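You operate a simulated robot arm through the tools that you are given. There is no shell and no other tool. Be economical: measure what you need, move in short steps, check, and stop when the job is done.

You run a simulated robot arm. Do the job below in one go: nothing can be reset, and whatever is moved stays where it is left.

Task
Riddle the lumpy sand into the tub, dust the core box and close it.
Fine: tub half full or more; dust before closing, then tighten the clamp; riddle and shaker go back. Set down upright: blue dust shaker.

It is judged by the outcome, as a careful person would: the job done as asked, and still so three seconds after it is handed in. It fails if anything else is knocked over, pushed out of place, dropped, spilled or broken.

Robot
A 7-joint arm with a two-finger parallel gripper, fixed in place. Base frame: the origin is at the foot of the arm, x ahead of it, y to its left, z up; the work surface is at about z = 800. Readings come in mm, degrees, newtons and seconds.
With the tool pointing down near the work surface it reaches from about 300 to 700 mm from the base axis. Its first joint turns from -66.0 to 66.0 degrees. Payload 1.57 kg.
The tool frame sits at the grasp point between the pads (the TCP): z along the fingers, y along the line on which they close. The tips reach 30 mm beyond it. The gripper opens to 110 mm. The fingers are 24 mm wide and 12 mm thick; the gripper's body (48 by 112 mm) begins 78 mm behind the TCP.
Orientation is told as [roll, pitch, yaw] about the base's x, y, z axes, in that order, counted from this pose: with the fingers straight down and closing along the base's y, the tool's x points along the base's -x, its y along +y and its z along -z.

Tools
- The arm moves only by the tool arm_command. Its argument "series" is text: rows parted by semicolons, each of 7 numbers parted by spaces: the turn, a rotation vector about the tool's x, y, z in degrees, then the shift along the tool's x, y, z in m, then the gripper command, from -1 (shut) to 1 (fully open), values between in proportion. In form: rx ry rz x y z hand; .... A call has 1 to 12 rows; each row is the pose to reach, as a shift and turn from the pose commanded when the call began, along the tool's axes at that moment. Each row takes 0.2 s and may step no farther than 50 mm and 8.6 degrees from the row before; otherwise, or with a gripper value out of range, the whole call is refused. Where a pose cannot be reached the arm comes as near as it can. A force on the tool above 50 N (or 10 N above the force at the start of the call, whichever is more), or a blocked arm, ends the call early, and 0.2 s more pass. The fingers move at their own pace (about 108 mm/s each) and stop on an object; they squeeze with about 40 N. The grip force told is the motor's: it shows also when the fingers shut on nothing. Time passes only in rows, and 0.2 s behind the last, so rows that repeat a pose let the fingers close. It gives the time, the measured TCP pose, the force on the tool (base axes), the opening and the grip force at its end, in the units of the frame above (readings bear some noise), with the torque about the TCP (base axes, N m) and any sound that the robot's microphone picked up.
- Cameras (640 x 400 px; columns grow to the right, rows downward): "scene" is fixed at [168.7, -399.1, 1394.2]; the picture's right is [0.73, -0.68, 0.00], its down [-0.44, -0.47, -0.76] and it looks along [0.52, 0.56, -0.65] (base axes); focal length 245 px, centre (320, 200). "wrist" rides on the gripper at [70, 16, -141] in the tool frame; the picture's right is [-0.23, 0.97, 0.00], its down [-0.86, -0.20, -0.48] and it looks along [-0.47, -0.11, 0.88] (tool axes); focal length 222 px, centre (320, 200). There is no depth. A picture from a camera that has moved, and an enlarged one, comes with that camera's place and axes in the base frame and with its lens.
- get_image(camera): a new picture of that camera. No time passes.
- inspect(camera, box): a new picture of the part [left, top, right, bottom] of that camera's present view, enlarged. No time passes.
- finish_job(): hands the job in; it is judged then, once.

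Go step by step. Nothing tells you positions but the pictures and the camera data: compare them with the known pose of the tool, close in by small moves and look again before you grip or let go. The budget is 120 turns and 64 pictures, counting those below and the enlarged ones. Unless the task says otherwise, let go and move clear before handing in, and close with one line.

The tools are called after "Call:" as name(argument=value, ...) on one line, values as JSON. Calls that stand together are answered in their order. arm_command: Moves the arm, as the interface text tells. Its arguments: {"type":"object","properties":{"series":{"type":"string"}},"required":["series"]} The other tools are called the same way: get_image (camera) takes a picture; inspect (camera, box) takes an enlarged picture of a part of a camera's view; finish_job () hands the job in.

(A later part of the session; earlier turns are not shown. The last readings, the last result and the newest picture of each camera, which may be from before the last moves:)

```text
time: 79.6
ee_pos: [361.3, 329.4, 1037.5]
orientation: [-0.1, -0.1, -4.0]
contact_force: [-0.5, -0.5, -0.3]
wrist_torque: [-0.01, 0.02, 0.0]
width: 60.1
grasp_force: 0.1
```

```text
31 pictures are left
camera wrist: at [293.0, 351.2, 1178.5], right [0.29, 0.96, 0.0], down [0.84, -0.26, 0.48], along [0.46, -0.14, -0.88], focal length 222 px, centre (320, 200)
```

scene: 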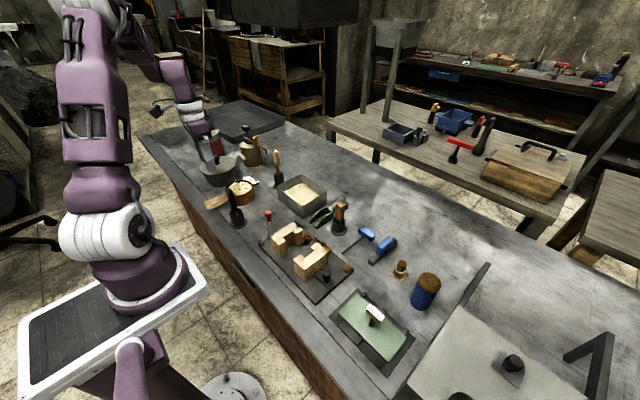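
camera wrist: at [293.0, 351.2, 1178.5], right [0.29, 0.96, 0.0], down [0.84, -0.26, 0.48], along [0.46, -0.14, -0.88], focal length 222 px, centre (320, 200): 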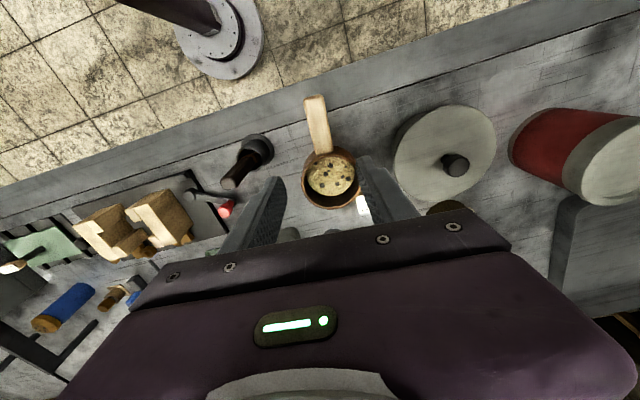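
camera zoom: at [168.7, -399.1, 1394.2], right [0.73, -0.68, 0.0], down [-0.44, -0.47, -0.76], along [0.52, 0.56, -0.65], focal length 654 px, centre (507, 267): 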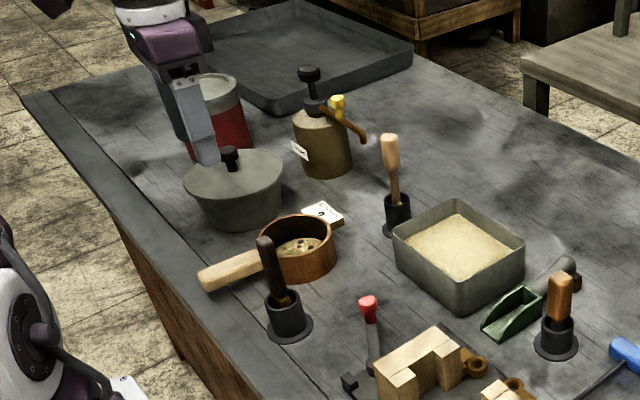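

The first step was slightly too long and the call was refused. I'll shorten it.

Call:
arm_command(series="0 0 2 -0.010 -0.040 -0.003 0.5; 0 0 5 -0.021 -0.087 -0.006 0.5; 0 0 8 -0.032 -0.134 -0.010 0.5; 0 0 11 -0.043 -0.181 -0.014 0.5; 0 0 14 -0.054 -0.228 -0.018 0.5; 0 0 17 -0.065 -0.275 -0.020 0.5; 0 0 20 -0.076 -0.322 -0.022 0.5; 0 0 22 -0.087 -0.369 -0.024 0.5; 0 0 24 -0.098 -0.416 -0.026 0.5; 0 0 26 -0.110 -0.463 -0.028 0.5; 0 0 28 -0.122 -0.505 -0.030 0.5; 0 0 28 -0.130 -0.530 -0.030 0.5")

Call:
get_image(camera="wrist")

```text
time: 82.2
ee_pos: [450.1, -209.4, 1063.5]
orientation: [-0.1, 0.0, -32.0]
contact_force: [-0.7, 0.3, 0.6]
wrist_torque: [0.0, -0.03, -0.02]
width: 82.5
grasp_force: 0.1
```

```text
30 pictures are left
camera wrist: at [400.5, -157.0, 1205.2], right [0.71, 0.71, 0.0], down [0.62, -0.62, 0.48], along [0.34, -0.34, -0.88], focal length 222 px, centre (320, 200)
```

wrist: 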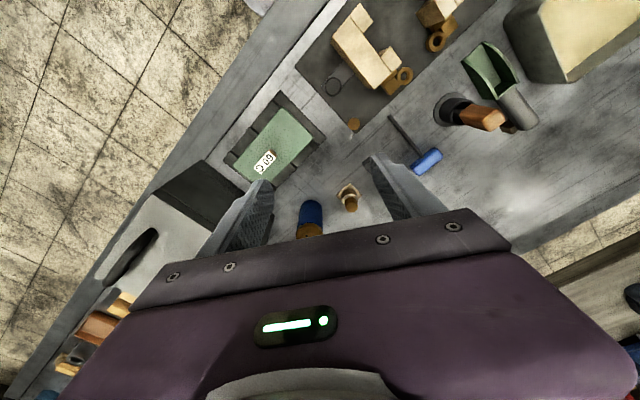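

The shaker is at about (562, -348). I'll tilt the tool 45° outward while closing in to a pre-grasp point.

Call:
arm_command(series="0 -7.5 0 -0.014 -0.010 0.010 0.5; 0 -15 0 -0.028 -0.020 0.020 0.5; 0 -22.5 0 -0.042 -0.030 0.031 0.5; 0 -30 0 -0.056 -0.040 0.042 0.5; 0 -37.5 0 -0.070 -0.048 0.053 0.5; 0 -45 0 -0.082 -0.056 0.063 0.5; 0 -45 0 -0.082 -0.056 0.063 0.5")

Call:
get_image(camera="wrist")

Call:
get_image(camera="scene")

```text
time: 83.8
ee_pos: [492.4, -300.3, 1001.1]
orientation: [0.1, -45.1, -31.9]
contact_force: [-0.7, 0.1, 0.9]
wrist_torque: [-0.03, 0.0, -0.04]
width: 82.5
grasp_force: 0.1
```

```text
29 pictures are left
camera wrist: at [375.3, -205.5, 1051.1], right [0.65, 0.74, 0.16], down [0.12, -0.31, 0.94], along [0.75, -0.6, -0.29], focal length 222 px, centre (320, 200)
```

wrist: 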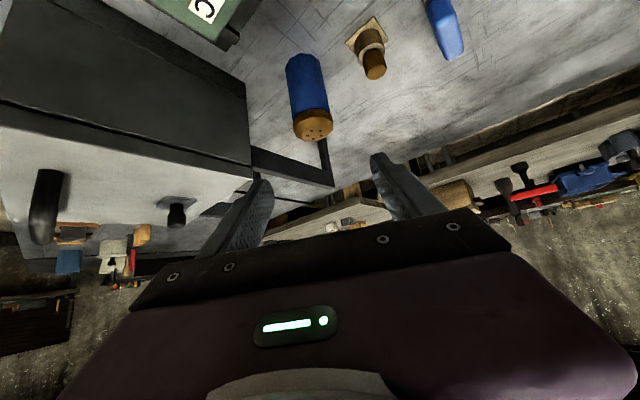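

```text
28 pictures are left
```

scene: 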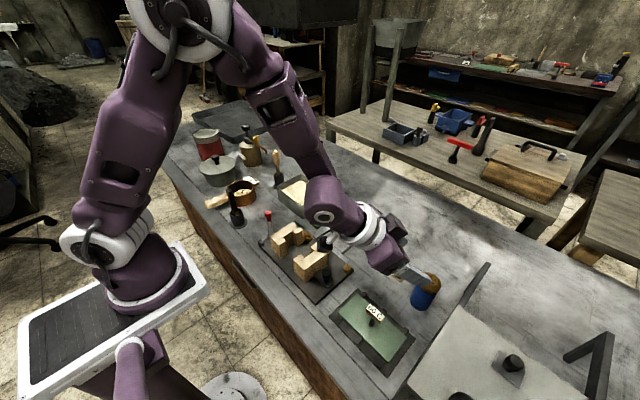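

The shaker resolves to (565, -348) with its top at z≈893, and there is about 25 mm clearance to the big box. I'll advance along the tool to just short of it.

Call:
arm_command(series="0 0 0 0.023 -0.001 0.020 0.4; 0 0 0 0.047 -0.002 0.040 0.4; 0 0 0 0.047 -0.002 0.075 0.4; 0 0 0 0.047 -0.002 0.105 0.4; 0 0 0 0.047 -0.002 0.125 0.4; 0 0 0 0.047 -0.002 0.125 0.4")

Call:
get_image(camera="wrist")

Call:
inspect(camera="scene", box=[340, 220, 480, 320])

```text
time: 85.2
ee_pos: [537.8, -328.8, 879.9]
orientation: [0.0, -45.0, -32.0]
contact_force: [0.2, 0.6, 0.3]
wrist_torque: [-0.02, -0.03, 0.02]
width: 76.9
grasp_force: 0.0
```

```text
27 pictures are left
camera wrist: at [420.3, -235.7, 930.5], right [0.65, 0.74, 0.16], down [0.12, -0.31, 0.94], along [0.75, -0.6, -0.29], focal length 222 px, centre (320, 200)
```

wrist: 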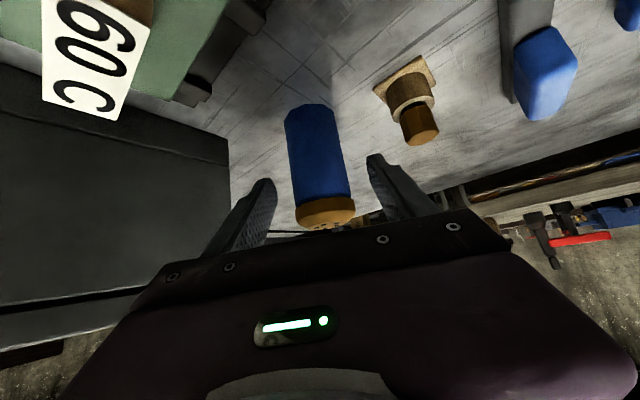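

```text
4.00 times, centred on (410, 270) of scene
camera zoom: at [168.7, -399.1, 1394.2], right [0.73, -0.68, 0.0], down [-0.44, -0.47, -0.76], along [0.52, 0.56, -0.65], focal length 982 px, centre (-40, -80)
```

zoom: 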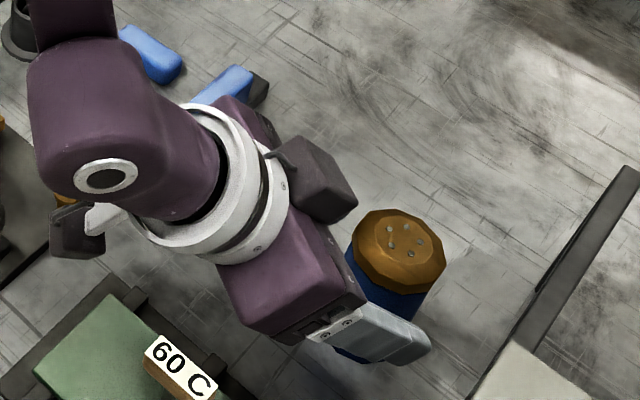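

The shaker is centred between the fingers. I'll advance the last 45 mm and close.

Call:
arm_command(series="0 0 0 0 0 0.020 0.4; 0 0 0 0 0 0.035 0.4; 0 0 0 0 0 0.045 0.4; 0 0 0 0 0 0.045 0.4; 0 0 0 0 0 0.045 -1; 0 0 0 0 0 0.045 -1; 0 0 0 0 0 0.045 -1")

Call:
inspect(camera="scene", box=[340, 220, 480, 320])

```text
time: 86.8
ee_pos: [567.0, -345.8, 848.5]
orientation: [0.0, -45.0, -32.0]
contact_force: [0.2, -0.5, 0.1]
wrist_torque: [0.04, -0.09, -0.03]
width: 46.9
grasp_force: 39.9
```

```text
4.00 times, centred on (410, 270) of scene
camera zoom: at [168.7, -399.1, 1394.2], right [0.73, -0.68, 0.0], down [-0.44, -0.47, -0.76], along [0.52, 0.56, -0.65], focal length 982 px, centre (-40, -80)
```

zoom: 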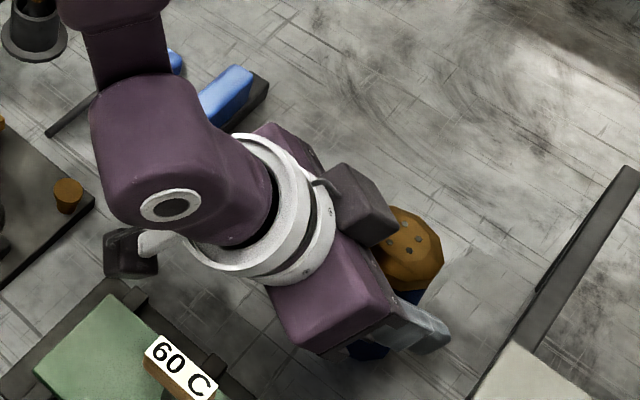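

The shaker is gripped at 47 mm. I'll lift it straight up, keeping it upright.

Call:
arm_command(series="0 0 0 -0.004 0 -0.004 -1; 0 0 0 -0.014 0 -0.014 -1; 0 0 0 -0.028 0 -0.028 -1; 0 0 0 -0.042 0 -0.042 -1; 0 0 0 -0.056 0 -0.056 -1; 0 0 0 -0.070 0 -0.070 -1; 0 0 0 -0.084 0 -0.084 -1; 0 0 0 -0.098 0 -0.098 -1; 0 0 0 -0.112 0 -0.112 -1; 0 0 0 -0.120 0 -0.120 -1")

Call:
arm_command(series="2 0 2 0.010 0.010 -0.010 -1; 6 0 6 0.030 0.029 -0.030 -1; 10 0 10 0.050 0.048 -0.050 -1; 14 0 14 0.070 0.067 -0.070 -1; 18 0 18 0.090 0.086 -0.090 -1; 22 0 22 0.110 0.105 -0.110 -1; 26 0 26 0.130 0.124 -0.130 -1; 29 0 29 0.150 0.143 -0.150 -1; 31.8 0 31.8 0.170 0.162 -0.170 -1; 31.8 0 31.8 0.185 0.177 -0.185 -1; 31.8 0 31.8 0.1966 0.188 -0.1966 -1; 31.8 0 31.8 0.1966 0.188 -0.1966 -1")

Call:
get_image(camera="scene")

```text
time: 89.0
ee_pos: [565.6, -347.0, 1019.1]
orientation: [0.1, -45.0, -32.0]
contact_force: [-0.2, 0.4, -0.7]
wrist_torque: [0.01, -0.05, 0.01]
width: 47.3
grasp_force: 40.1
```

```text
time: 91.6
ee_pos: [442.6, -91.6, 1018.5]
orientation: [-1.0, -45.3, -76.9]
contact_force: [0.0, -0.4, -2.2]
wrist_torque: [-0.01, 0.02, -0.01]
width: 46.9
grasp_force: 40.3
out of reach, approached as far as the arm can: row 9, 10, 11, 12
```

```text
24 pictures are left
```

scene: 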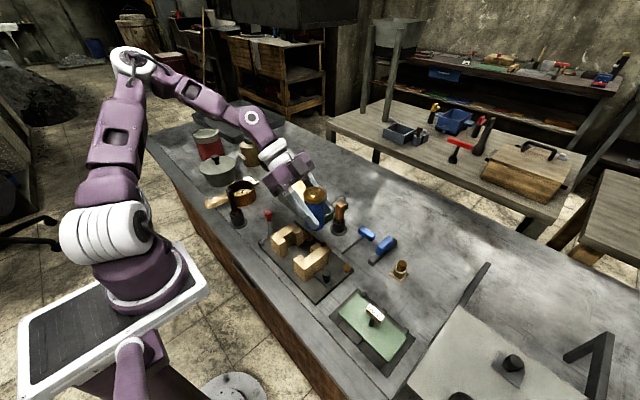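

The arm hit its reach limit with that heading. I'll turn the heading back a bit in place and see where it settles.

Call:
arm_command(series="-4 0 -4 0 0 0 -1; -8 0 -8 0 0 0 -1; -12 0 -12 0 0 0 -1; -16 0 -16 0 0 0 -1; -20 0 -20 0 0 0 -1; -24 0 -24 0 0 0 -1; -24 0 -24 0 0 0 -1")

```text
time: 93.2
ee_pos: [443.0, -90.6, 1020.9]
orientation: [0.0, -45.1, -43.0]
contact_force: [0.9, 0.1, -1.0]
wrist_torque: [-0.01, -0.02, -0.01]
width: 47.1
grasp_force: 40.2
```

It is tracking again, with heading -43° at (443, -91, 1021). Now I'll roll the shaker about the tool axis; it stays at or above horizontal at this tilt.

Call:
arm_command(series="0 0 -8 0 0 0 -1; 0 0 -16 0 0 0 -1; 0 0 -24 0 0 0 -1; 0 0 -32 0 0 0 -1; 0 0 -40 0 0 0 -1; 0 0 -48 0 0 0 -1; 0 0 -56 0 0 0 -1; 0 0 -64 0 0 0 -1; 0 0 -72 0 0 0 -1; 0 0 -80 0 0 0 -1; 0 0 -88 0 0 0 -1; 0 0 -90 0 0 0 -1")

```text
time: 95.8
ee_pos: [443.8, -92.3, 1020.4]
orientation: [-45.0, 0.0, 47.1]
contact_force: [0.4, -0.8, -0.8]
wrist_torque: [-0.01, -0.02, 0.02]
width: 47.3
grasp_force: 39.9
```

Call:
arm_command(series="0 0 -8 0 0 0 -1; 0 0 -16 0 0 0 -1; 0 0 -24 0 0 0 -1; 0 0 -32 0 0 0 -1; 0 0 -40 0 0 0 -1; 0 0 -48 0 0 0 -1; 0 0 -56 0 0 0 -1; 0 0 -64 0 0 0 -1; 0 0 -72 0 0 0 -1; 0 0 -80 0 0 0 -1; 0 0 -88 0 0 0 -1; 0 0 -90 0 0 0 -1")

Call:
get_image(camera="scene")

```text
time: 98.4
ee_pos: [443.7, -91.7, 1019.4]
orientation: [0.1, 45.0, 137.1]
contact_force: [0.8, -0.3, -2.2]
wrist_torque: [0.03, 0.0, 0.01]
width: 46.7
grasp_force: 40.2
```

```text
23 pictures are left
```

scene: 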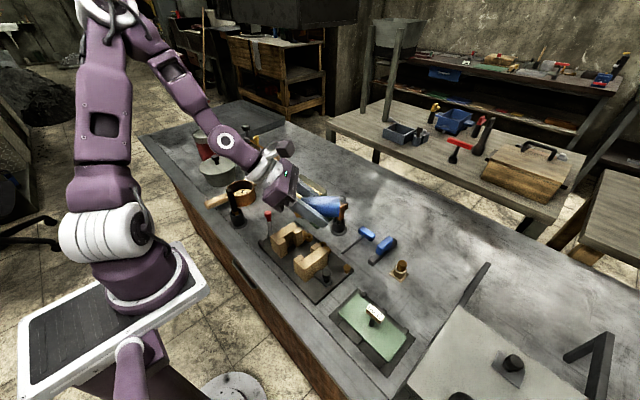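

The roll is complete; the shaker lies horizontal with its cap over the core box. I'll raise the tool to horizontal so the cap points down.

Call:
arm_command(series="0 8 0 0 0 0 -1; 0 16 0 0 0 0 -1; 0 24 0 0 0 0 -1; 0 32 0 0 0 0 -1; 0 40 0 0 0 0 -1; 0 45 0 0 0 0 -1; 0 45 0 0 0 0 -1")

Call:
inspect(camera="scene", box=[230, 140, 390, 300])

```text
time: 100.0
ee_pos: [444.1, -91.3, 1019.7]
orientation: [-141.5, 89.8, -4.3]
contact_force: [-0.3, 0.0, -1.3]
wrist_torque: [0.02, 0.01, -0.01]
width: 47.1
grasp_force: 39.6
out of reach, approached as far as the arm can: row 2, 3, 4
```

```text
2.50 times, centred on (310, 220) of scene
camera zoom: at [168.8, -399.1, 1394.2], right [0.73, -0.68, 0.0], down [-0.44, -0.47, -0.76], along [0.52, 0.56, -0.65], focal length 613 px, centre (345, 150)
```

zoom: 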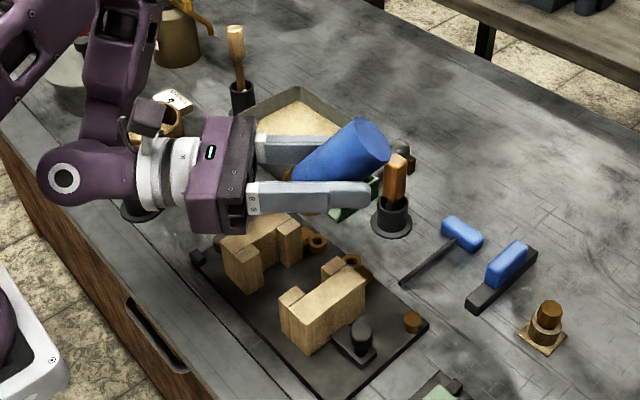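

The cap now points steeply down over the core box. I'll lower 60 mm, shift toward the middle of the box and shake.

Call:
arm_command(series="0 0 0 -0.015 -0.006 -0.006 -1; 0 0 0 -0.030 -0.012 -0.011 -1; 0 0 0 -0.045 -0.018 -0.016 -1; 0 0 0 -0.060 -0.022 -0.020 -1; 0 0 0 -0.075 -0.022 -0.020 -1; 0 0 0 -0.045 -0.022 -0.020 -1; 0 0 0 -0.075 -0.022 -0.020 -1; 0 0 0 -0.045 -0.022 -0.020 -1; 0 0 0 -0.075 -0.022 -0.020 -1; 0 0 0 -0.045 -0.022 -0.020 -1; 0 0 0 -0.060 -0.022 -0.020 -1; 0 0 0 -0.060 -0.022 -0.020 -1")

Call:
inspect(camera="scene", box=[230, 180, 370, 300])

```text
time: 102.6
ee_pos: [443.5, -61.8, 959.9]
orientation: [-97.8, 90.0, 39.2]
contact_force: [0.1, -0.1, -1.3]
wrist_torque: [0.01, -0.01, -0.01]
width: 46.9
grasp_force: 40.0
```

```text
3.33 times, centred on (300, 240) of scene
camera zoom: at [168.8, -399.1, 1394.2], right [0.73, -0.68, 0.0], down [-0.44, -0.47, -0.76], along [0.52, 0.56, -0.65], focal length 818 px, centre (387, 67)
```

zoom: 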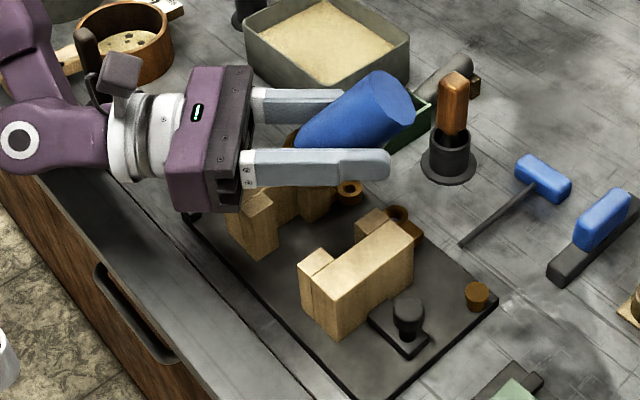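

Motion is fine, but no dust is visible from here. I'll tip the shaker a bit further and shake over each half.

Call:
arm_command(series="0 8 0 0 -0.009 -0.008 -1; 0 16 0 0 -0.018 -0.016 -1; 0 20 0 0 -0.0256 -0.024 -1; 0 20 0 -0.015 -0.0256 -0.024 -1; 0 20 0 0.015 -0.0256 -0.024 -1; 0 20 0 -0.015 -0.0256 -0.024 -1; 0 20 0 0.015 -0.0256 -0.024 -1; 0 20 0 -0.015 -0.0256 -0.024 -1; 0 20 0 0.015 -0.0256 -0.024 -1; 0 20 0 -0.015 -0.0256 -0.024 -1; 0 20 0 0.015 -0.0256 -0.024 -1; 0 20 0 0 -0.0256 -0.024 -1")

```text
time: 103.6
ee_pos: [442.5, -27.3, 954.9]
orientation: [179.7, 68.6, -43.4]
contact_force: [-12.1, -1.4, 14.2]
wrist_torque: [0.88, 2.06, 0.78]
width: 46.8
grasp_force: 40.3
stopped in row 5: the force on the tool passed its limit at 78 N (the readings are from after the stop); the commanded pose is now the measured one
```

Something was touched. I'll stop and look before moving.

Call:
get_image(camera="scene")

Call:
inspect(camera="scene", box=[200, 150, 360, 290])

```text
20 pictures are left
```

scene: 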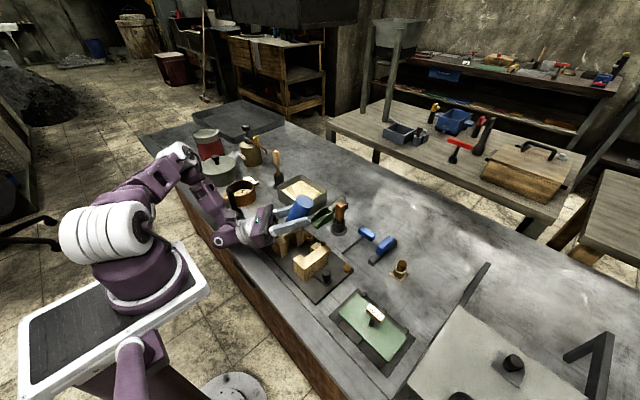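

```text
2.86 times, centred on (280, 220) of scene
camera zoom: at [168.3, -399.2, 1394.2], right [0.73, -0.68, 0.0], down [-0.44, -0.47, -0.76], along [0.52, 0.56, -0.65], focal length 701 px, centre (434, 143)
```

zoom: 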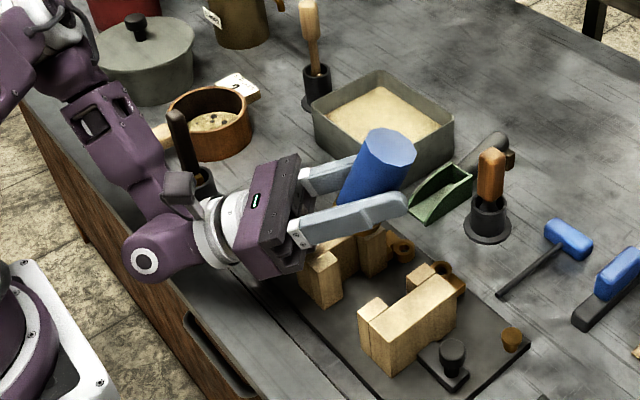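

The wrist elbow has dipped close to the bench edge. I'll back straight up slowly.

Call:
arm_command(series="0 0 0 0.009 0 0.0036 -1; 0 0 0 0.023 0 0.009 -1; 0 0 0 0.037 0 0.0144 -1; 0 0 0 0.056 0 0.0215 -1; 0 0 0 0.074 0 0.0285 -1; 0 0 0 0.074 0 0.0285 -1")

Call:
inspect(camera="scene", box=[200, 150, 360, 290])

```text
time: 105.0
ee_pos: [444.1, -26.2, 1034.1]
orientation: [179.9, 68.7, -43.1]
contact_force: [0.6, 0.4, -1.7]
wrist_torque: [-0.01, 0.03, 0.01]
width: 47.0
grasp_force: 40.0
```

```text
2.86 times, centred on (280, 220) of scene
camera zoom: at [168.7, -399.1, 1394.2], right [0.73, -0.68, 0.0], down [-0.44, -0.47, -0.76], along [0.52, 0.56, -0.65], focal length 701 px, centre (434, 143)
```

zoom: 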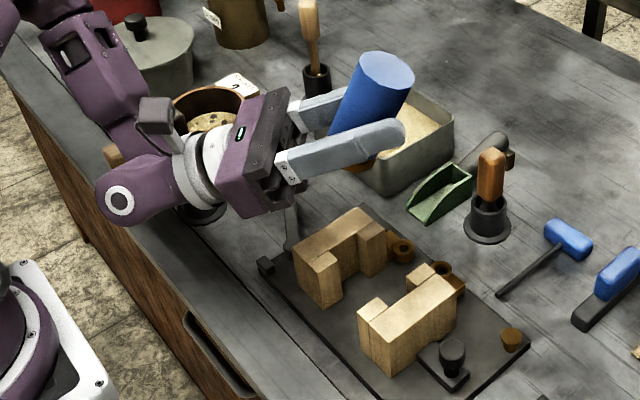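

The arm is free and nothing nearby has visibly moved. I'll shake at a safer height, first over the rear half.

Call:
arm_command(series="0 0 0 -0.012 0.003 -0.008 -1; 0 0 0 -0.0246 0.0068 -0.0172 -1; 0 0 0 -0.0106 0.0068 -0.0118 -1; 0 0 0 -0.0386 0.0068 -0.0226 -1; 0 0 0 -0.0106 0.0068 -0.0118 -1; 0 0 0 -0.0386 0.0068 -0.0226 -1; 0 0 0 -0.0106 0.0068 -0.0118 -1; 0 0 0 -0.0386 0.0068 -0.0226 -1; 0 0 0 -0.0106 0.0068 -0.0118 -1; 0 0 0 -0.0386 0.0068 -0.0226 -1; 0 0 0 -0.0246 0.0068 -0.0172 -1; 0 0 0 -0.0246 0.0068 -0.0172 -1")

Call:
arm_command(series="0 0 0 -0.005 0.0146 0.0127 -1; 0 0 0 -0.010 0.0292 0.0253 -1; 0 0 0 -0.015 0.0438 0.038 -1; 0 0 0 -0.0196 0.0584 0.0506 -1; 0 0 0 -0.0056 0.0584 0.056 -1; 0 0 0 -0.0336 0.0584 0.0452 -1; 0 0 0 -0.0056 0.0584 0.056 -1; 0 0 0 -0.0336 0.0584 0.0452 -1; 0 0 0 -0.0056 0.0584 0.056 -1; 0 0 0 -0.0336 0.0584 0.0452 -1; 0 0 0 -0.0056 0.0584 0.056 -1; 0 0 0 -0.0196 0.0584 0.0506 -1")

Call:
inspect(camera="scene", box=[200, 150, 360, 290])

```text
time: 107.6
ee_pos: [433.2, -26.6, 1004.5]
orientation: [179.8, 68.6, -43.1]
contact_force: [-0.1, -0.2, -0.8]
wrist_torque: [-0.02, 0.0, -0.01]
width: 46.8
grasp_force: 40.0
```

```text
time: 110.2
ee_pos: [433.9, -106.0, 1006.0]
orientation: [179.9, 68.7, -43.1]
contact_force: [0.6, -0.3, -1.6]
wrist_torque: [-0.04, -0.06, 0.03]
width: 47.0
grasp_force: 39.9
```

```text
2.86 times, centred on (280, 220) of scene
camera zoom: at [168.8, -399.1, 1394.2], right [0.73, -0.68, 0.0], down [-0.44, -0.47, -0.76], along [0.52, 0.56, -0.65], focal length 701 px, centre (434, 143)
```

zoom: 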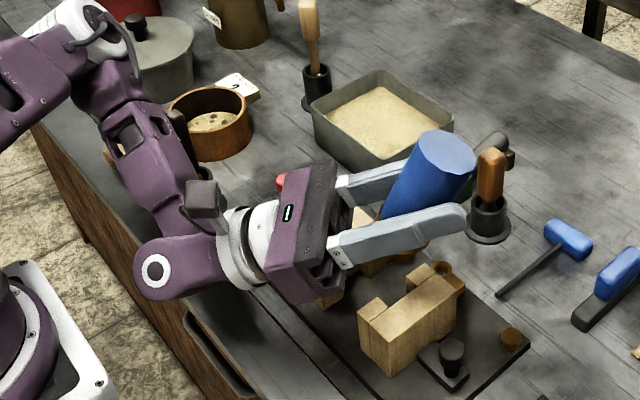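

I'll add a round over the middle of the box, then move off and look at the halves.

Call:
arm_command(series="0 0 0 0.0043 -0.0128 -0.011 -1; 0 0 0 0.0086 -0.0256 -0.0221 -1; 0 0 0 0.0246 -0.0256 -0.016 -1; 0 0 0 -0.0074 -0.0256 -0.0282 -1; 0 0 0 0.0246 -0.0256 -0.016 -1; 0 0 0 -0.0074 -0.0256 -0.0282 -1; 0 0 0 0.0246 -0.0256 -0.016 -1; 0 0 0 -0.0074 -0.0256 -0.0282 -1; 0 0 0 0.0246 -0.0256 -0.016 -1; 0 0 0 -0.0074 -0.0256 -0.0282 -1; 0 0 0 0.0246 -0.0256 -0.016 -1; 0 0 0 0.0086 -0.0256 -0.0221 -1")

Call:
arm_command(series="0 -6 0 0.010 0 0 -1; 0 -14 0 0.020 0 0 -1; 0 -22 0 0.030 0 0 -1; 0 -30 0 0.040 0 0 -1; 0 -38 0 0.050 0 0 -1; 0 -46 0 0.060 0 0 -1; 0 -54 0 0.060 0 0 -1; 0 -62 0 0.060 0 0 -1; 0 -66 0 0.060 0 0 -1; 0 -66 0 0.060 0 0 -1")

Call:
arm_command(series="0 0 8 0 0 0 -1; 0 0 16 0 0 0 -1; 0 0 24 0 0 0 -1; 0 0 32 0 0 0 -1; 0 0 40 0 0 0 -1; 0 0 48 0 0 0 -1; 0 0 56 0 0 0 -1; 0 0 64 0 0 0 -1; 0 0 72 0 0 0 -1; 0 0 80 0 0 0 -1; 0 0 88 0 0 0 -1; 0 0 90 0 0 0 -1")

Call:
get_image(camera="scene")

```text
time: 112.8
ee_pos: [434.1, -71.5, 1004.1]
orientation: [179.8, 68.7, -43.2]
contact_force: [-0.2, 0.8, -1.9]
wrist_torque: [0.01, 0.02, -0.05]
width: 46.7
grasp_force: 40.1
```

```text
time: 115.0
ee_pos: [423.9, -76.1, 1035.3]
orientation: [0.2, 45.3, 136.9]
contact_force: [-0.2, 0.0, -1.8]
wrist_torque: [0.0, 0.0, 0.0]
width: 46.8
grasp_force: 40.3
out of reach, approached as far as the arm can: row 4, 5, 6, 7, 8, 9, 10
```

```text
time: 117.6
ee_pos: [425.0, -75.5, 1034.0]
orientation: [-45.3, 0.0, 46.9]
contact_force: [0.0, 0.0, -1.1]
wrist_torque: [0.01, -0.03, -0.02]
width: 46.9
grasp_force: 39.9
```

```text
16 pictures are left
```

scene: 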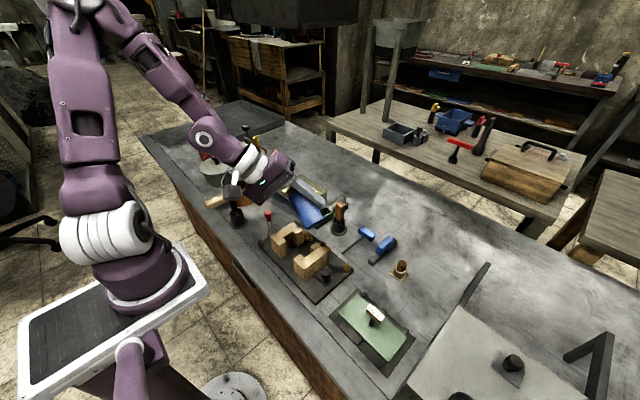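

I'll finish turning the shaker upright, then zoom on the core box and the brush.

Call:
arm_command(series="0 0 8 0 0 0 -1; 0 0 16 0 0 0 -1; 0 0 24 0 0 0 -1; 0 0 32 0 0 0 -1; 0 0 40 0 0 0 -1; 0 0 48 0 0 0 -1; 0 0 56 0 0 0 -1; 0 0 64 0 0 0 -1; 0 0 72 0 0 0 -1; 0 0 80 0 0 0 -1; 0 0 88 0 0 0 -1; 0 0 90 0 0 0 -1")

Call:
inspect(camera="scene", box=[250, 200, 350, 300])

```text
time: 120.2
ee_pos: [424.1, -75.6, 1033.0]
orientation: [0.0, -45.4, -43.2]
contact_force: [-0.1, -0.9, -2.0]
wrist_torque: [-0.01, 0.04, -0.01]
width: 46.8
grasp_force: 40.2
```

```text
4.00 times, centred on (300, 250) of scene
camera zoom: at [168.8, -399.1, 1394.2], right [0.73, -0.68, 0.0], down [-0.44, -0.47, -0.76], along [0.52, 0.56, -0.65], focal length 982 px, centre (400, 0)
```

zoom: 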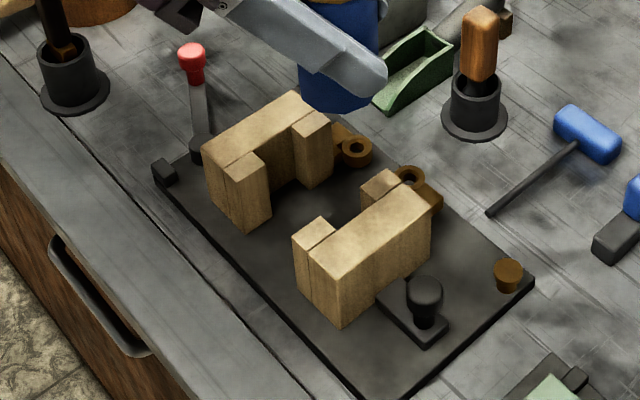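

Dust isn't obvious from this angle. I'll turn the tool down for a moment so the wrist camera can see the box from above, with the shaker tilted only 45°, cap side up.

Call:
arm_command(series="0 7.5 0 -0.012 -0.002 0.005 -1; 0 15 0 -0.024 -0.003 0.010 -1; 0 22.5 0 -0.036 -0.004 0.015 -1; 0 30 0 -0.048 -0.006 0.020 -1; 0 37.5 0 -0.060 -0.008 0.025 -1; 0 45 0 -0.0714 -0.009 0.029 -1; 0 45 0 -0.0714 -0.009 0.029 -1")

Call:
inspect(camera="wrist", box=[220, 20, 480, 200])

```text
time: 121.8
ee_pos: [470.8, -130.8, 1064.2]
orientation: [-0.1, -0.2, -43.0]
contact_force: [0.6, 0.9, -1.2]
wrist_torque: [-0.01, -0.02, 0.0]
width: 46.9
grasp_force: 40.4
```

```text
2.22 times, centred on (350, 110) of wrist
camera zoom: at [429.8, -69.9, 1204.1], right [0.83, 0.56, 0.0], down [0.49, -0.73, 0.48], along [0.27, -0.4, -0.88], focal length 494 px, centre (253, 400)
```

zoom: 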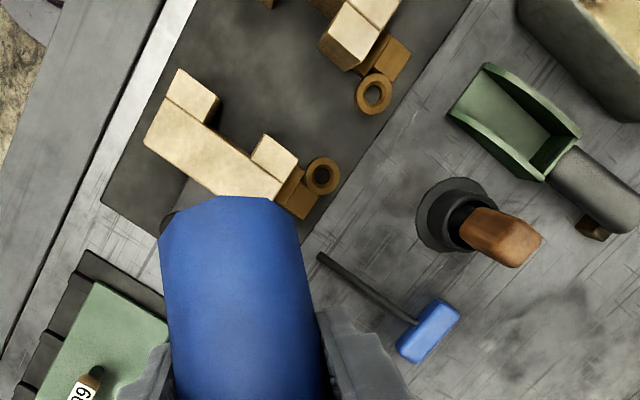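

The tops look whitened and there is a haze on the plate between the halves. I'll bring the shaker back to its spot, first reorienting above it.

Call:
arm_command(series="0 0 -2 -0.026 -0.022 0.008 -1; 0 0 -4 -0.052 -0.044 0.016 -1; 0 0 -7 -0.078 -0.066 0.024 -1; 0 0 -9 -0.104 -0.088 0.032 -1; 0 0 -11 -0.1307 -0.1092 0.040 -1; 0 0 -11 -0.1307 -0.1092 0.040 -1")

Call:
arm_command(series="0 -7.5 0 0 0 0 -1; 0 -15 0 0 0 0 -1; 0 -22.5 0 0 0 0 -1; 0 -30 0 0 0 0 -1; 0 -37.5 0 0 0 0 -1; 0 -45 0 0 0 0 -1; 0 -45 0 0 0 0 -1")

```text
time: 123.2
ee_pos: [492.5, -299.6, 1024.2]
orientation: [-0.1, -0.3, -31.9]
contact_force: [0.0, 0.7, -2.2]
wrist_torque: [-0.04, 0.04, 0.03]
width: 46.6
grasp_force: 40.0
```

```text
time: 124.8
ee_pos: [491.9, -300.4, 1024.8]
orientation: [-0.2, -45.2, -31.9]
contact_force: [0.3, -0.1, -1.3]
wrist_torque: [0.01, 0.03, 0.0]
width: 46.6
grasp_force: 39.5
```

Orientation is restored. I'll move over the original spot and descend, slowing at the end.

Call:
arm_command(series="0 0 0 -0.020 0 0.020 -1; 0 0 0 -0.041 0 0.041 -1; 0 0 0 -0.0618 0 0.0618 -1; 0 0 0 -0.0418 0 0.0818 -1; 0 0 0 -0.0218 0 0.1018 -1; 0 0 0 -0.0018 0 0.1218 -1; 0 0 0 0.0182 0 0.1418 -1; 0 0 0 0.0332 0 0.1568 -1; 0 0 0 0.0432 0 0.1668 -1; 0 0 0 0.0492 0 0.1728 -1; 0 0 0 0.0532 0 0.1768 -1; 0 0 0 0.0532 0 0.1768 -1")

Call:
inspect(camera="scene", box=[340, 220, 480, 320])

```text
time: 127.4
ee_pos: [565.4, -347.6, 862.3]
orientation: [-0.1, -45.2, -31.9]
contact_force: [-0.4, -0.4, -2.1]
wrist_torque: [0.0, 0.01, -0.01]
width: 46.9
grasp_force: 40.6
```

```text
4.00 times, centred on (410, 270) of scene
camera zoom: at [168.8, -399.1, 1394.2], right [0.73, -0.68, 0.0], down [-0.44, -0.47, -0.76], along [0.52, 0.56, -0.65], focal length 982 px, centre (-40, -80)
```

zoom: 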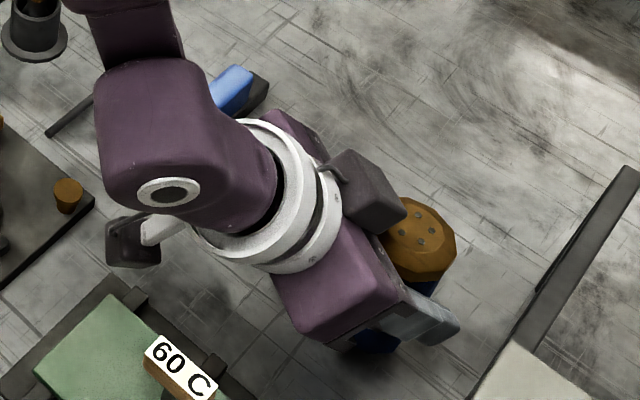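

It is upright, with about 13 mm left to go. I'll lower gently until it touches.

Call:
arm_command(series="0 0 0 0.003 0 0.003 -1; 0 0 0 0.006 0 0.006 -1; 0 0 0 0.008 0 0.008 -1; 0 0 0 0.009 0 0.009 -1; 0 0 0 0.0095 0 0.0095 -1; 0 0 0 0.0095 0 0.0095 -1")

```text
time: 128.8
ee_pos: [566.5, -348.3, 851.3]
orientation: [-0.2, -45.7, -31.9]
contact_force: [-2.7, 3.0, 31.5]
wrist_torque: [0.19, 0.0, 0.13]
width: 46.8
grasp_force: 39.7
```

It is seated with some press. I'll relieve 2 mm, open, and retract along the tool.

Call:
arm_command(series="0 0 0 -0.0016 0 -0.0016 -1; 0 0 0 -0.0016 0 -0.0016 -1; 0 0 0 -0.0016 0 -0.0016 0; 0 0 0 -0.0016 0 -0.0016 0.4; 0 0 0 -0.0016 0 -0.0016 0.4; 0 0 0 -0.0016 0 -0.021 0.4; 0 0 0 -0.0016 0 -0.051 0.4; 0 0 0 -0.0016 0 -0.091 0.4; 0 0 0 -0.0016 0 -0.136 0.4; 0 0 0 -0.03 0 -0.17 0.4")

Call:
get_image(camera="scene")

```text
time: 131.0
ee_pos: [480.4, -293.5, 987.8]
orientation: [-0.3, -45.3, -31.8]
contact_force: [-0.6, 0.4, 0.6]
wrist_torque: [-0.02, 0.0, -0.01]
width: 77.0
grasp_force: 0.0
```

```text
12 pictures are left
```

scene: 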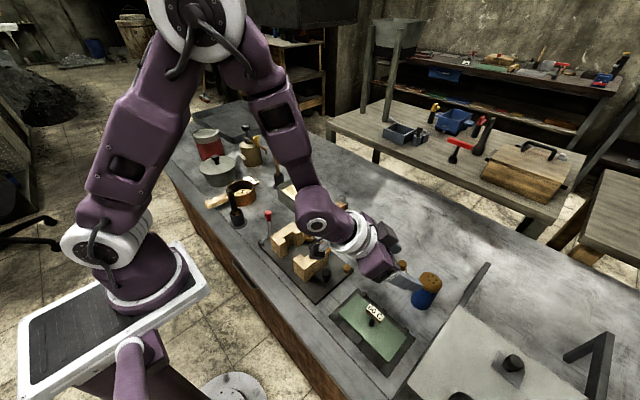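

The shaker stands upright back in its place. Next I'll close the box by gripping the black knob behind the front half, at about (421, -147); first I'll bring the tool vertical above it with the fingers across x.

Call:
arm_command(series="0 7.5 0 0.008 0.009 -0.011 0.3; 0 15 0 0.016 0.018 -0.022 0.3; 0 22.5 0 0.025 0.028 -0.034 0.3; 0 30 0 0.034 0.038 -0.046 0.3; 0 37.5 0 0.042 0.048 -0.057 0.3; 0 45 0 0.0502 0.0577 -0.0672 0.3; 0 45 0 0.0502 0.0577 -0.0672 0.3")

Call:
arm_command(series="0 0 8 0.006 0.005 0.004 0; 0 0 16 0.012 0.009 0.008 0; 0 0 24 0.018 0.014 0.012 0; 0 0 32 0.024 0.018 0.016 -0.2; 0 0 40 0.030 0.023 0.020 -0.2; 0 0 48 0.036 0.028 0.025 -0.2; 0 0 56 0.0426 0.0323 0.030 -0.2; 0 0 58 0.0426 0.0323 0.030 -0.2; 0 0 58 0.0426 0.0323 0.030 -0.2")

Call:
get_image(camera="wrist")

```text
time: 132.6
ee_pos: [442.2, -201.1, 1000.5]
orientation: [-0.1, -0.2, -32.0]
contact_force: [0.4, 0.0, 0.5]
wrist_torque: [-0.02, 0.02, -0.03]
width: 71.7
grasp_force: 0.1
```

```text
time: 134.6
ee_pos: [423.9, -151.2, 971.1]
orientation: [0.2, -0.2, -90.1]
contact_force: [-0.3, -0.8, -0.3]
wrist_torque: [0.03, -0.02, 0.03]
width: 44.2
grasp_force: 0.1
```

```text
11 pictures are left
camera wrist: at [438.7, -80.3, 1110.9], right [0.97, -0.23, 0.0], down [-0.2, -0.85, 0.48], along [-0.11, -0.47, -0.88], focal length 222 px, centre (320, 200)
```

wrist: 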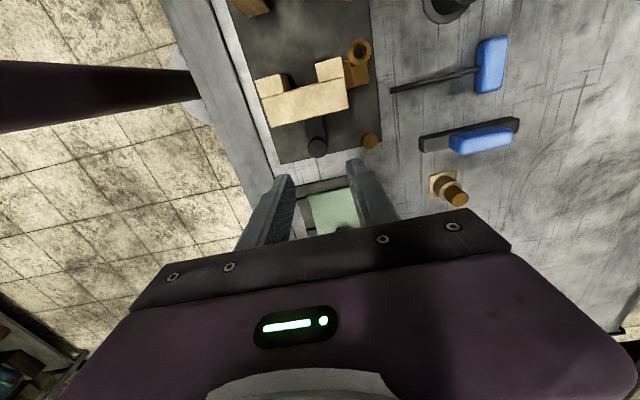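

The knob is at (418, -152) with its ball at z≈850, and the fingers are nearly in line. I'll shift 5 mm, lower and grip it.

Call:
arm_command(series="0 0 0 -0.001 -0.0055 0.030 -0.2; 0 0 0 -0.001 -0.0055 0.065 -0.2; 0 0 0 -0.001 -0.0055 0.095 -0.2; 0 0 0 -0.001 -0.0055 0.115 -0.2; 0 0 0 -0.001 -0.0055 0.123 -0.2; 0 0 0 -0.001 -0.0055 0.123 -0.2; 0 0 0 -0.001 -0.0055 0.123 -1; 0 0 0 -0.001 -0.0055 0.123 -1; 0 0 0 -0.001 -0.0055 0.123 -1")

Call:
inspect(camera="wrist", box=[200, 0, 440, 200])

```text
time: 136.6
ee_pos: [419.3, -152.5, 848.7]
orientation: [0.4, -0.3, -89.9]
contact_force: [28.6, 2.0, -16.9]
wrist_torque: [-0.34, 0.37, -0.11]
width: 24.0
grasp_force: 35.1
```

```text
2.00 times, centred on (320, 100) of wrist
camera zoom: at [435.5, -80.3, 988.1], right [0.97, -0.23, 0.01], down [-0.2, -0.85, 0.48], along [-0.1, -0.47, -0.88], focal length 444 px, centre (320, 400)
```

zoom: 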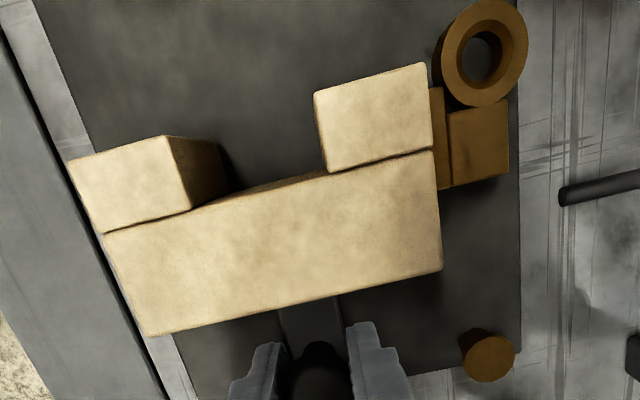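

The knob is gripped, with some side force pulling toward +x, and the box halves show a pale dust film. I'll ease 2 mm toward +x and slide the half in +y in small steps, watching the force.

Call:
arm_command(series="0 0 0 0 0.002 0 -1; 0 0 0 0.003 0.002 0 -1; 0 0 0 0.007 0.002 0 -1; 0 0 0 0.011 0.002 0 -1; 0 0 0 0.015 0.002 0 -1; 0 0 0 0.015 0.002 0 -1")

```text
time: 138.0
ee_pos: [419.9, -137.4, 848.6]
orientation: [0.2, -0.3, -89.9]
contact_force: [22.4, -0.2, 12.4]
wrist_torque: [-0.47, 0.03, -0.13]
width: 23.9
grasp_force: 35.9
```

It slides freely. Some side load remains, so I'll add a little +x and continue.

Call:
arm_command(series="0 0 0 0.002 0.002 0 -1; 0 0 0 0.006 0.003 0 -1; 0 0 0 0.010 0.004 0 -1; 0 0 0 0.015 0.004 0 -1; 0 0 0 0.020 0.004 0 -1; 0 0 0 0.020 0.004 0 -1")

Call:
inspect(camera="wrist", box=[200, 0, 440, 200])

```text
time: 139.5
ee_pos: [420.5, -120.9, 846.5]
orientation: [-0.2, -0.5, -90.1]
contact_force: [-6.2, -4.0, 6.6]
wrist_torque: [-0.11, -0.46, 0.58]
width: 23.9
grasp_force: 35.8
stopped in row 6: the force on the tool passed its limit at 50 N (the readings are from after the stop); the commanded pose is now the measured one
```

```text
2.00 times, centred on (320, 100) of wrist
camera zoom: at [437.4, -48.7, 987.2], right [0.97, -0.23, 0.0], down [-0.2, -0.85, 0.49], along [-0.11, -0.47, -0.87], focal length 444 px, centre (320, 400)
```

zoom: 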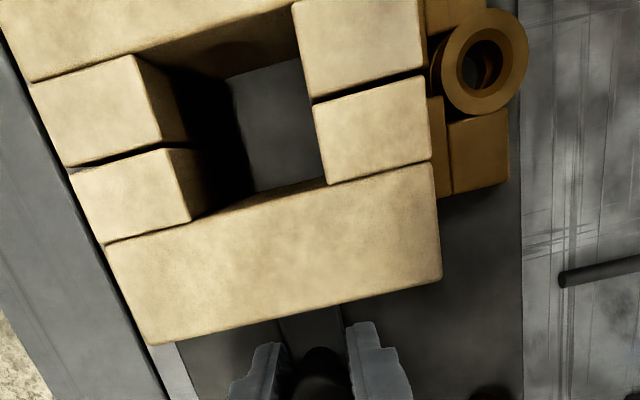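

The halves have met, with only a thin seam left. I'll press gently once more to make sure they are fully closed.

Call:
arm_command(series="0 0 0 0.001 0 0 -1; 0 0 0 0.002 0 0 -1; 0 0 0 0.003 0 0 -1; 0 0 0 0.004 0 0 -1; 0 0 0 0.005 0 0 -1")

Call:
inspect(camera="scene", box=[240, 190, 340, 290])

```text
time: 140.7
ee_pos: [420.4, -117.2, 846.8]
orientation: [-0.3, -0.6, -90.5]
contact_force: [-18.8, -34.6, -1.7]
wrist_torque: [-0.67, -0.25, 0.58]
width: 24.0
grasp_force: 35.8
```

```text
4.00 times, centred on (290, 240) of scene
camera zoom: at [168.3, -399.9, 1394.0], right [0.73, -0.68, 0.0], down [-0.44, -0.47, -0.76], along [0.52, 0.56, -0.65], focal length 982 px, centre (440, 40)
```

zoom: 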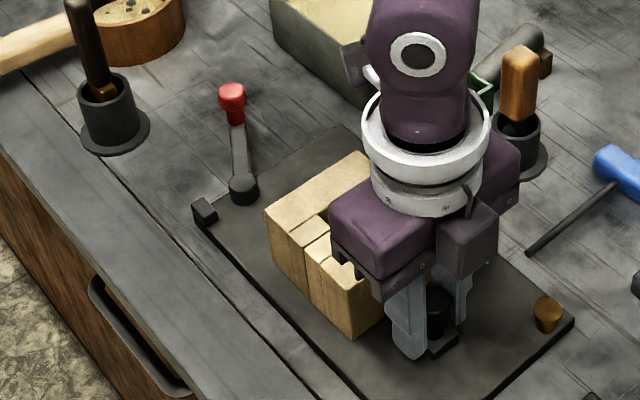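

The half is pressed home with about 35 N resisting. I'll release the knob, rise and move over the clamp lever to look at it.

Call:
arm_command(series="0 0 0 -0.001 0 0 -0.2; 0 0 0 -0.001 0 0 -0.2; 0 0 0 -0.001 0 0 -0.2; 0 0 0 -0.001 0 -0.030 -0.2; 0 0 0 -0.001 0 -0.075 -0.2; 0 0 0 -0.001 0 -0.120 -0.2; 0 0 0 0.035 0.005 -0.122 -1; 0 0 0 0.080 0.010 -0.122 -1; 0 0 0 0.120 0.015 -0.122 -1; 0 0 0 0.157 0.020 -0.122 -1; 0 0 0 0.157 0.020 -0.122 -1")

Call:
inspect(camera="wrist", box=[180, 0, 460, 200])

```text
time: 143.1
ee_pos: [441.5, 43.9, 967.9]
orientation: [-0.1, -0.5, -90.2]
contact_force: [-0.2, -0.4, 0.1]
wrist_torque: [-0.02, 0.0, 0.01]
width: 0.0
grasp_force: 21.8
```

```text
2.00 times, centred on (320, 100) of wrist
camera zoom: at [459.6, 115.2, 1107.4], right [0.97, -0.23, 0.0], down [-0.2, -0.85, 0.49], along [-0.11, -0.47, -0.87], focal length 444 px, centre (320, 400)
```

zoom: 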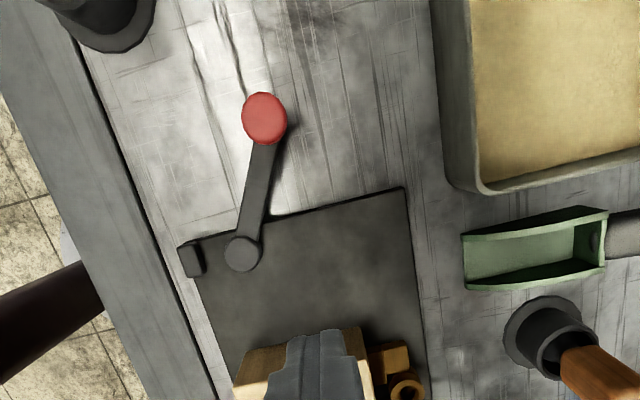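

The lever pivots at about (402, 75), its red end is at about (437, 136), and its stop block is on the -x side. I'll lower the closed fingers on its +x side to swing it around to the stop.

Call:
arm_command(series="0 0 0 0.022 0.003 0.010 -1; 0 0 0 0.044 0.0065 0.030 -1; 0 0 0 0.044 0.0065 0.065 -1; 0 0 0 0.044 0.0065 0.095 -1; 0 0 0 0.044 0.0065 0.117 -1; 0 0 0 0.044 0.0065 0.117 -1")

Call:
inspect(camera="scene", box=[230, 180, 330, 270])

```text
time: 144.5
ee_pos: [449.8, 85.2, 849.7]
orientation: [-0.1, -0.5, -90.2]
contact_force: [0.5, 0.1, 0.0]
wrist_torque: [-0.02, -0.03, 0.0]
width: 0.0
grasp_force: 21.4
```

```text
4.44 times, centred on (280, 225) of scene
camera zoom: at [168.7, -399.1, 1394.2], right [0.73, -0.68, 0.0], down [-0.44, -0.47, -0.76], along [0.52, 0.56, -0.65], focal length 1090 px, centre (498, 89)
```

zoom: 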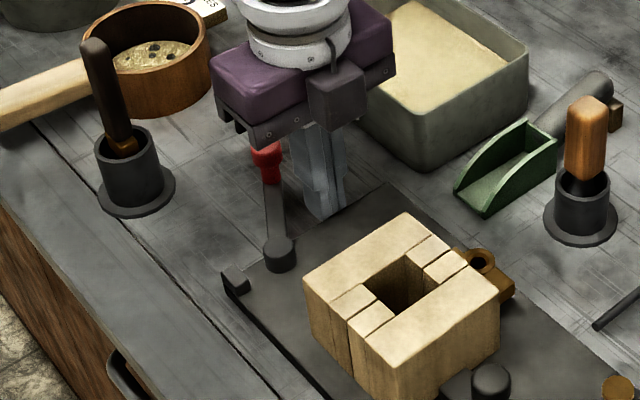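

The box is closed and the fingers stand beside the lever. I'll push it along its arc, watching the force.

Call:
arm_command(series="0 0 0 0.009 -0.004 0 -1; 0 0 0 0.0188 -0.0083 0 -1; 0 0 0 0.025 -0.014 0 -1; 0 0 0 0.0306 -0.0203 0 -1; 0 0 0 0.0345 -0.028 0 -1; 0 0 0 0.0376 -0.0359 0 -1; 0 0 0 0.0376 -0.0359 0 -1")

```text
time: 145.3
ee_pos: [441.1, 101.9, 849.3]
orientation: [0.8, -1.2, -90.8]
contact_force: [6.5, -5.6, -3.6]
wrist_torque: [-0.16, -0.2, 0.0]
width: 0.0
grasp_force: 20.5
stopped in row 4: the force on the tool passed its limit at 59 N (the readings are from after the stop); the commanded pose is now the measured one
```

It resisted; my path may have pushed partly along the rod into the red end. I'll back off and push purely tangentially, nearer the pivot, to see whether it turns this way.

Call:
arm_command(series="0 0 0 -0.0099 0.0049 0 -1; 0 0 0 -0.0099 0.0049 0 -1; 0 0 0 -0.0074 0.0006 0 -1; 0 0 0 -0.0054 -0.0029 0 -1; 0 0 0 -0.0039 -0.0055 0 -1; 0 0 0 -0.0024 -0.0081 0 -1; 0 0 0 -0.0024 -0.0081 0 -1")

```text
time: 146.9
ee_pos: [438.3, 98.0, 851.6]
orientation: [1.5, -1.4, -90.8]
contact_force: [38.7, -25.9, 4.2]
wrist_torque: [-0.64, -0.96, -0.18]
width: 0.0
grasp_force: 21.6
```

It is firmly blocked that way, so the lever must turn clockwise. I'll lift over it to the other side.

Call:
arm_command(series="0 0 0 -0.004 0.012 0 -1; 0 0 0 -0.004 0.012 -0.030 -1; 0 0 0 -0.004 0.012 -0.075 -1; 0 0 0 0.010 -0.015 -0.075 -1; 0 0 0 0.0265 -0.040 -0.075 -1; 0 0 0 0.0265 -0.040 -0.045 -1; 0 0 0 0.0265 -0.040 -0.002 -1; 0 0 0 0.0265 -0.040 -0.002 -1")

Call:
inspect(camera="scene", box=[230, 180, 330, 270])

```text
time: 148.7
ee_pos: [393.3, 129.0, 851.7]
orientation: [0.6, -1.1, -90.6]
contact_force: [0.4, -0.4, 0.0]
wrist_torque: [-0.01, -0.01, -0.01]
width: 0.0
grasp_force: 21.6
```

```text
4.44 times, centred on (280, 225) of scene
camera zoom: at [168.7, -399.1, 1394.2], right [0.73, -0.68, 0.0], down [-0.44, -0.47, -0.76], along [0.52, 0.56, -0.65], focal length 1090 px, centre (498, 89)
```

zoom: 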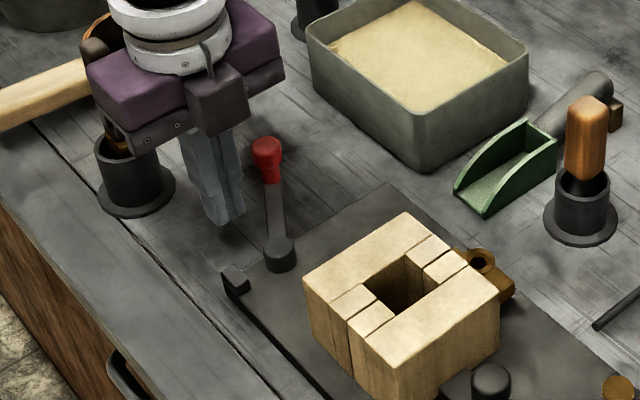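

The lever hasn't moved and the fingers are now on its other side. I'll push it clockwise gently.

Call:
arm_command(series="0 0 0 -0.003 0.005 0 -1; 0 0 0 -0.005 0.009 0 -1; 0 0 0 -0.007 0.013 0 -1; 0 0 0 -0.009 0.0165 0 -1; 0 0 0 -0.011 0.020 0 -1; 0 0 0 -0.0125 0.0218 0 -1; 0 0 0 -0.0125 0.0218 0 -1")

```text
time: 150.3
ee_pos: [414.0, 113.3, 852.3]
orientation: [0.5, -1.1, -90.6]
contact_force: [-1.2, 0.4, -1.3]
wrist_torque: [0.03, 0.04, 0.02]
width: 0.0
grasp_force: 21.3
```

It turns freely this way. I'll carry on along the arc until it tightens.

Call:
arm_command(series="0 0 0 -0.001 0.006 0 -1; 0 0 0 -0.002 0.011 0 -1; 0 0 0 -0.0065 0.0169 0 -1; 0 0 0 -0.0123 0.022 0 -1; 0 0 0 -0.0183 0.026 0 -1; 0 0 0 -0.0253 0.029 0 -1; 0 0 0 -0.0253 0.029 0 -1")

```text
time: 151.9
ee_pos: [442.0, 92.2, 854.0]
orientation: [0.4, -0.9, -90.6]
contact_force: [-6.1, 22.6, -5.9]
wrist_torque: [0.78, 0.32, -0.06]
width: 0.0
grasp_force: 21.4
```

Resistance is building. I'll press on a little further to tighten.

Call:
arm_command(series="0 0 0 -0.002 0.0005 0 -1; 0 0 0 -0.004 0.001 0 -1; 0 0 0 -0.006 0.0015 0 -1; 0 0 0 -0.008 0.0015 0 -1; 0 0 0 -0.008 0.0015 0 -1")

Call:
inspect(camera="scene", box=[230, 180, 330, 270])

```text
time: 152.5
ee_pos: [443.1, 90.7, 854.1]
orientation: [0.3, -0.5, -90.2]
contact_force: [-1.2, 5.7, 1.4]
wrist_torque: [0.18, 0.1, 0.02]
width: 0.1
grasp_force: 21.6
stopped in row 2: the force on the tool passed its limit at 53 N (the readings are from after the stop); the commanded pose is now the measured one
```

```text
4.44 times, centred on (280, 225) of scene
camera zoom: at [168.7, -399.0, 1394.2], right [0.73, -0.68, 0.0], down [-0.44, -0.47, -0.76], along [0.52, 0.56, -0.65], focal length 1090 px, centre (498, 89)
```

zoom: 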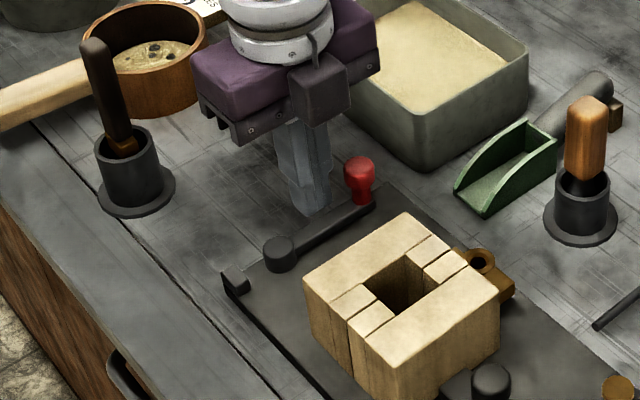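

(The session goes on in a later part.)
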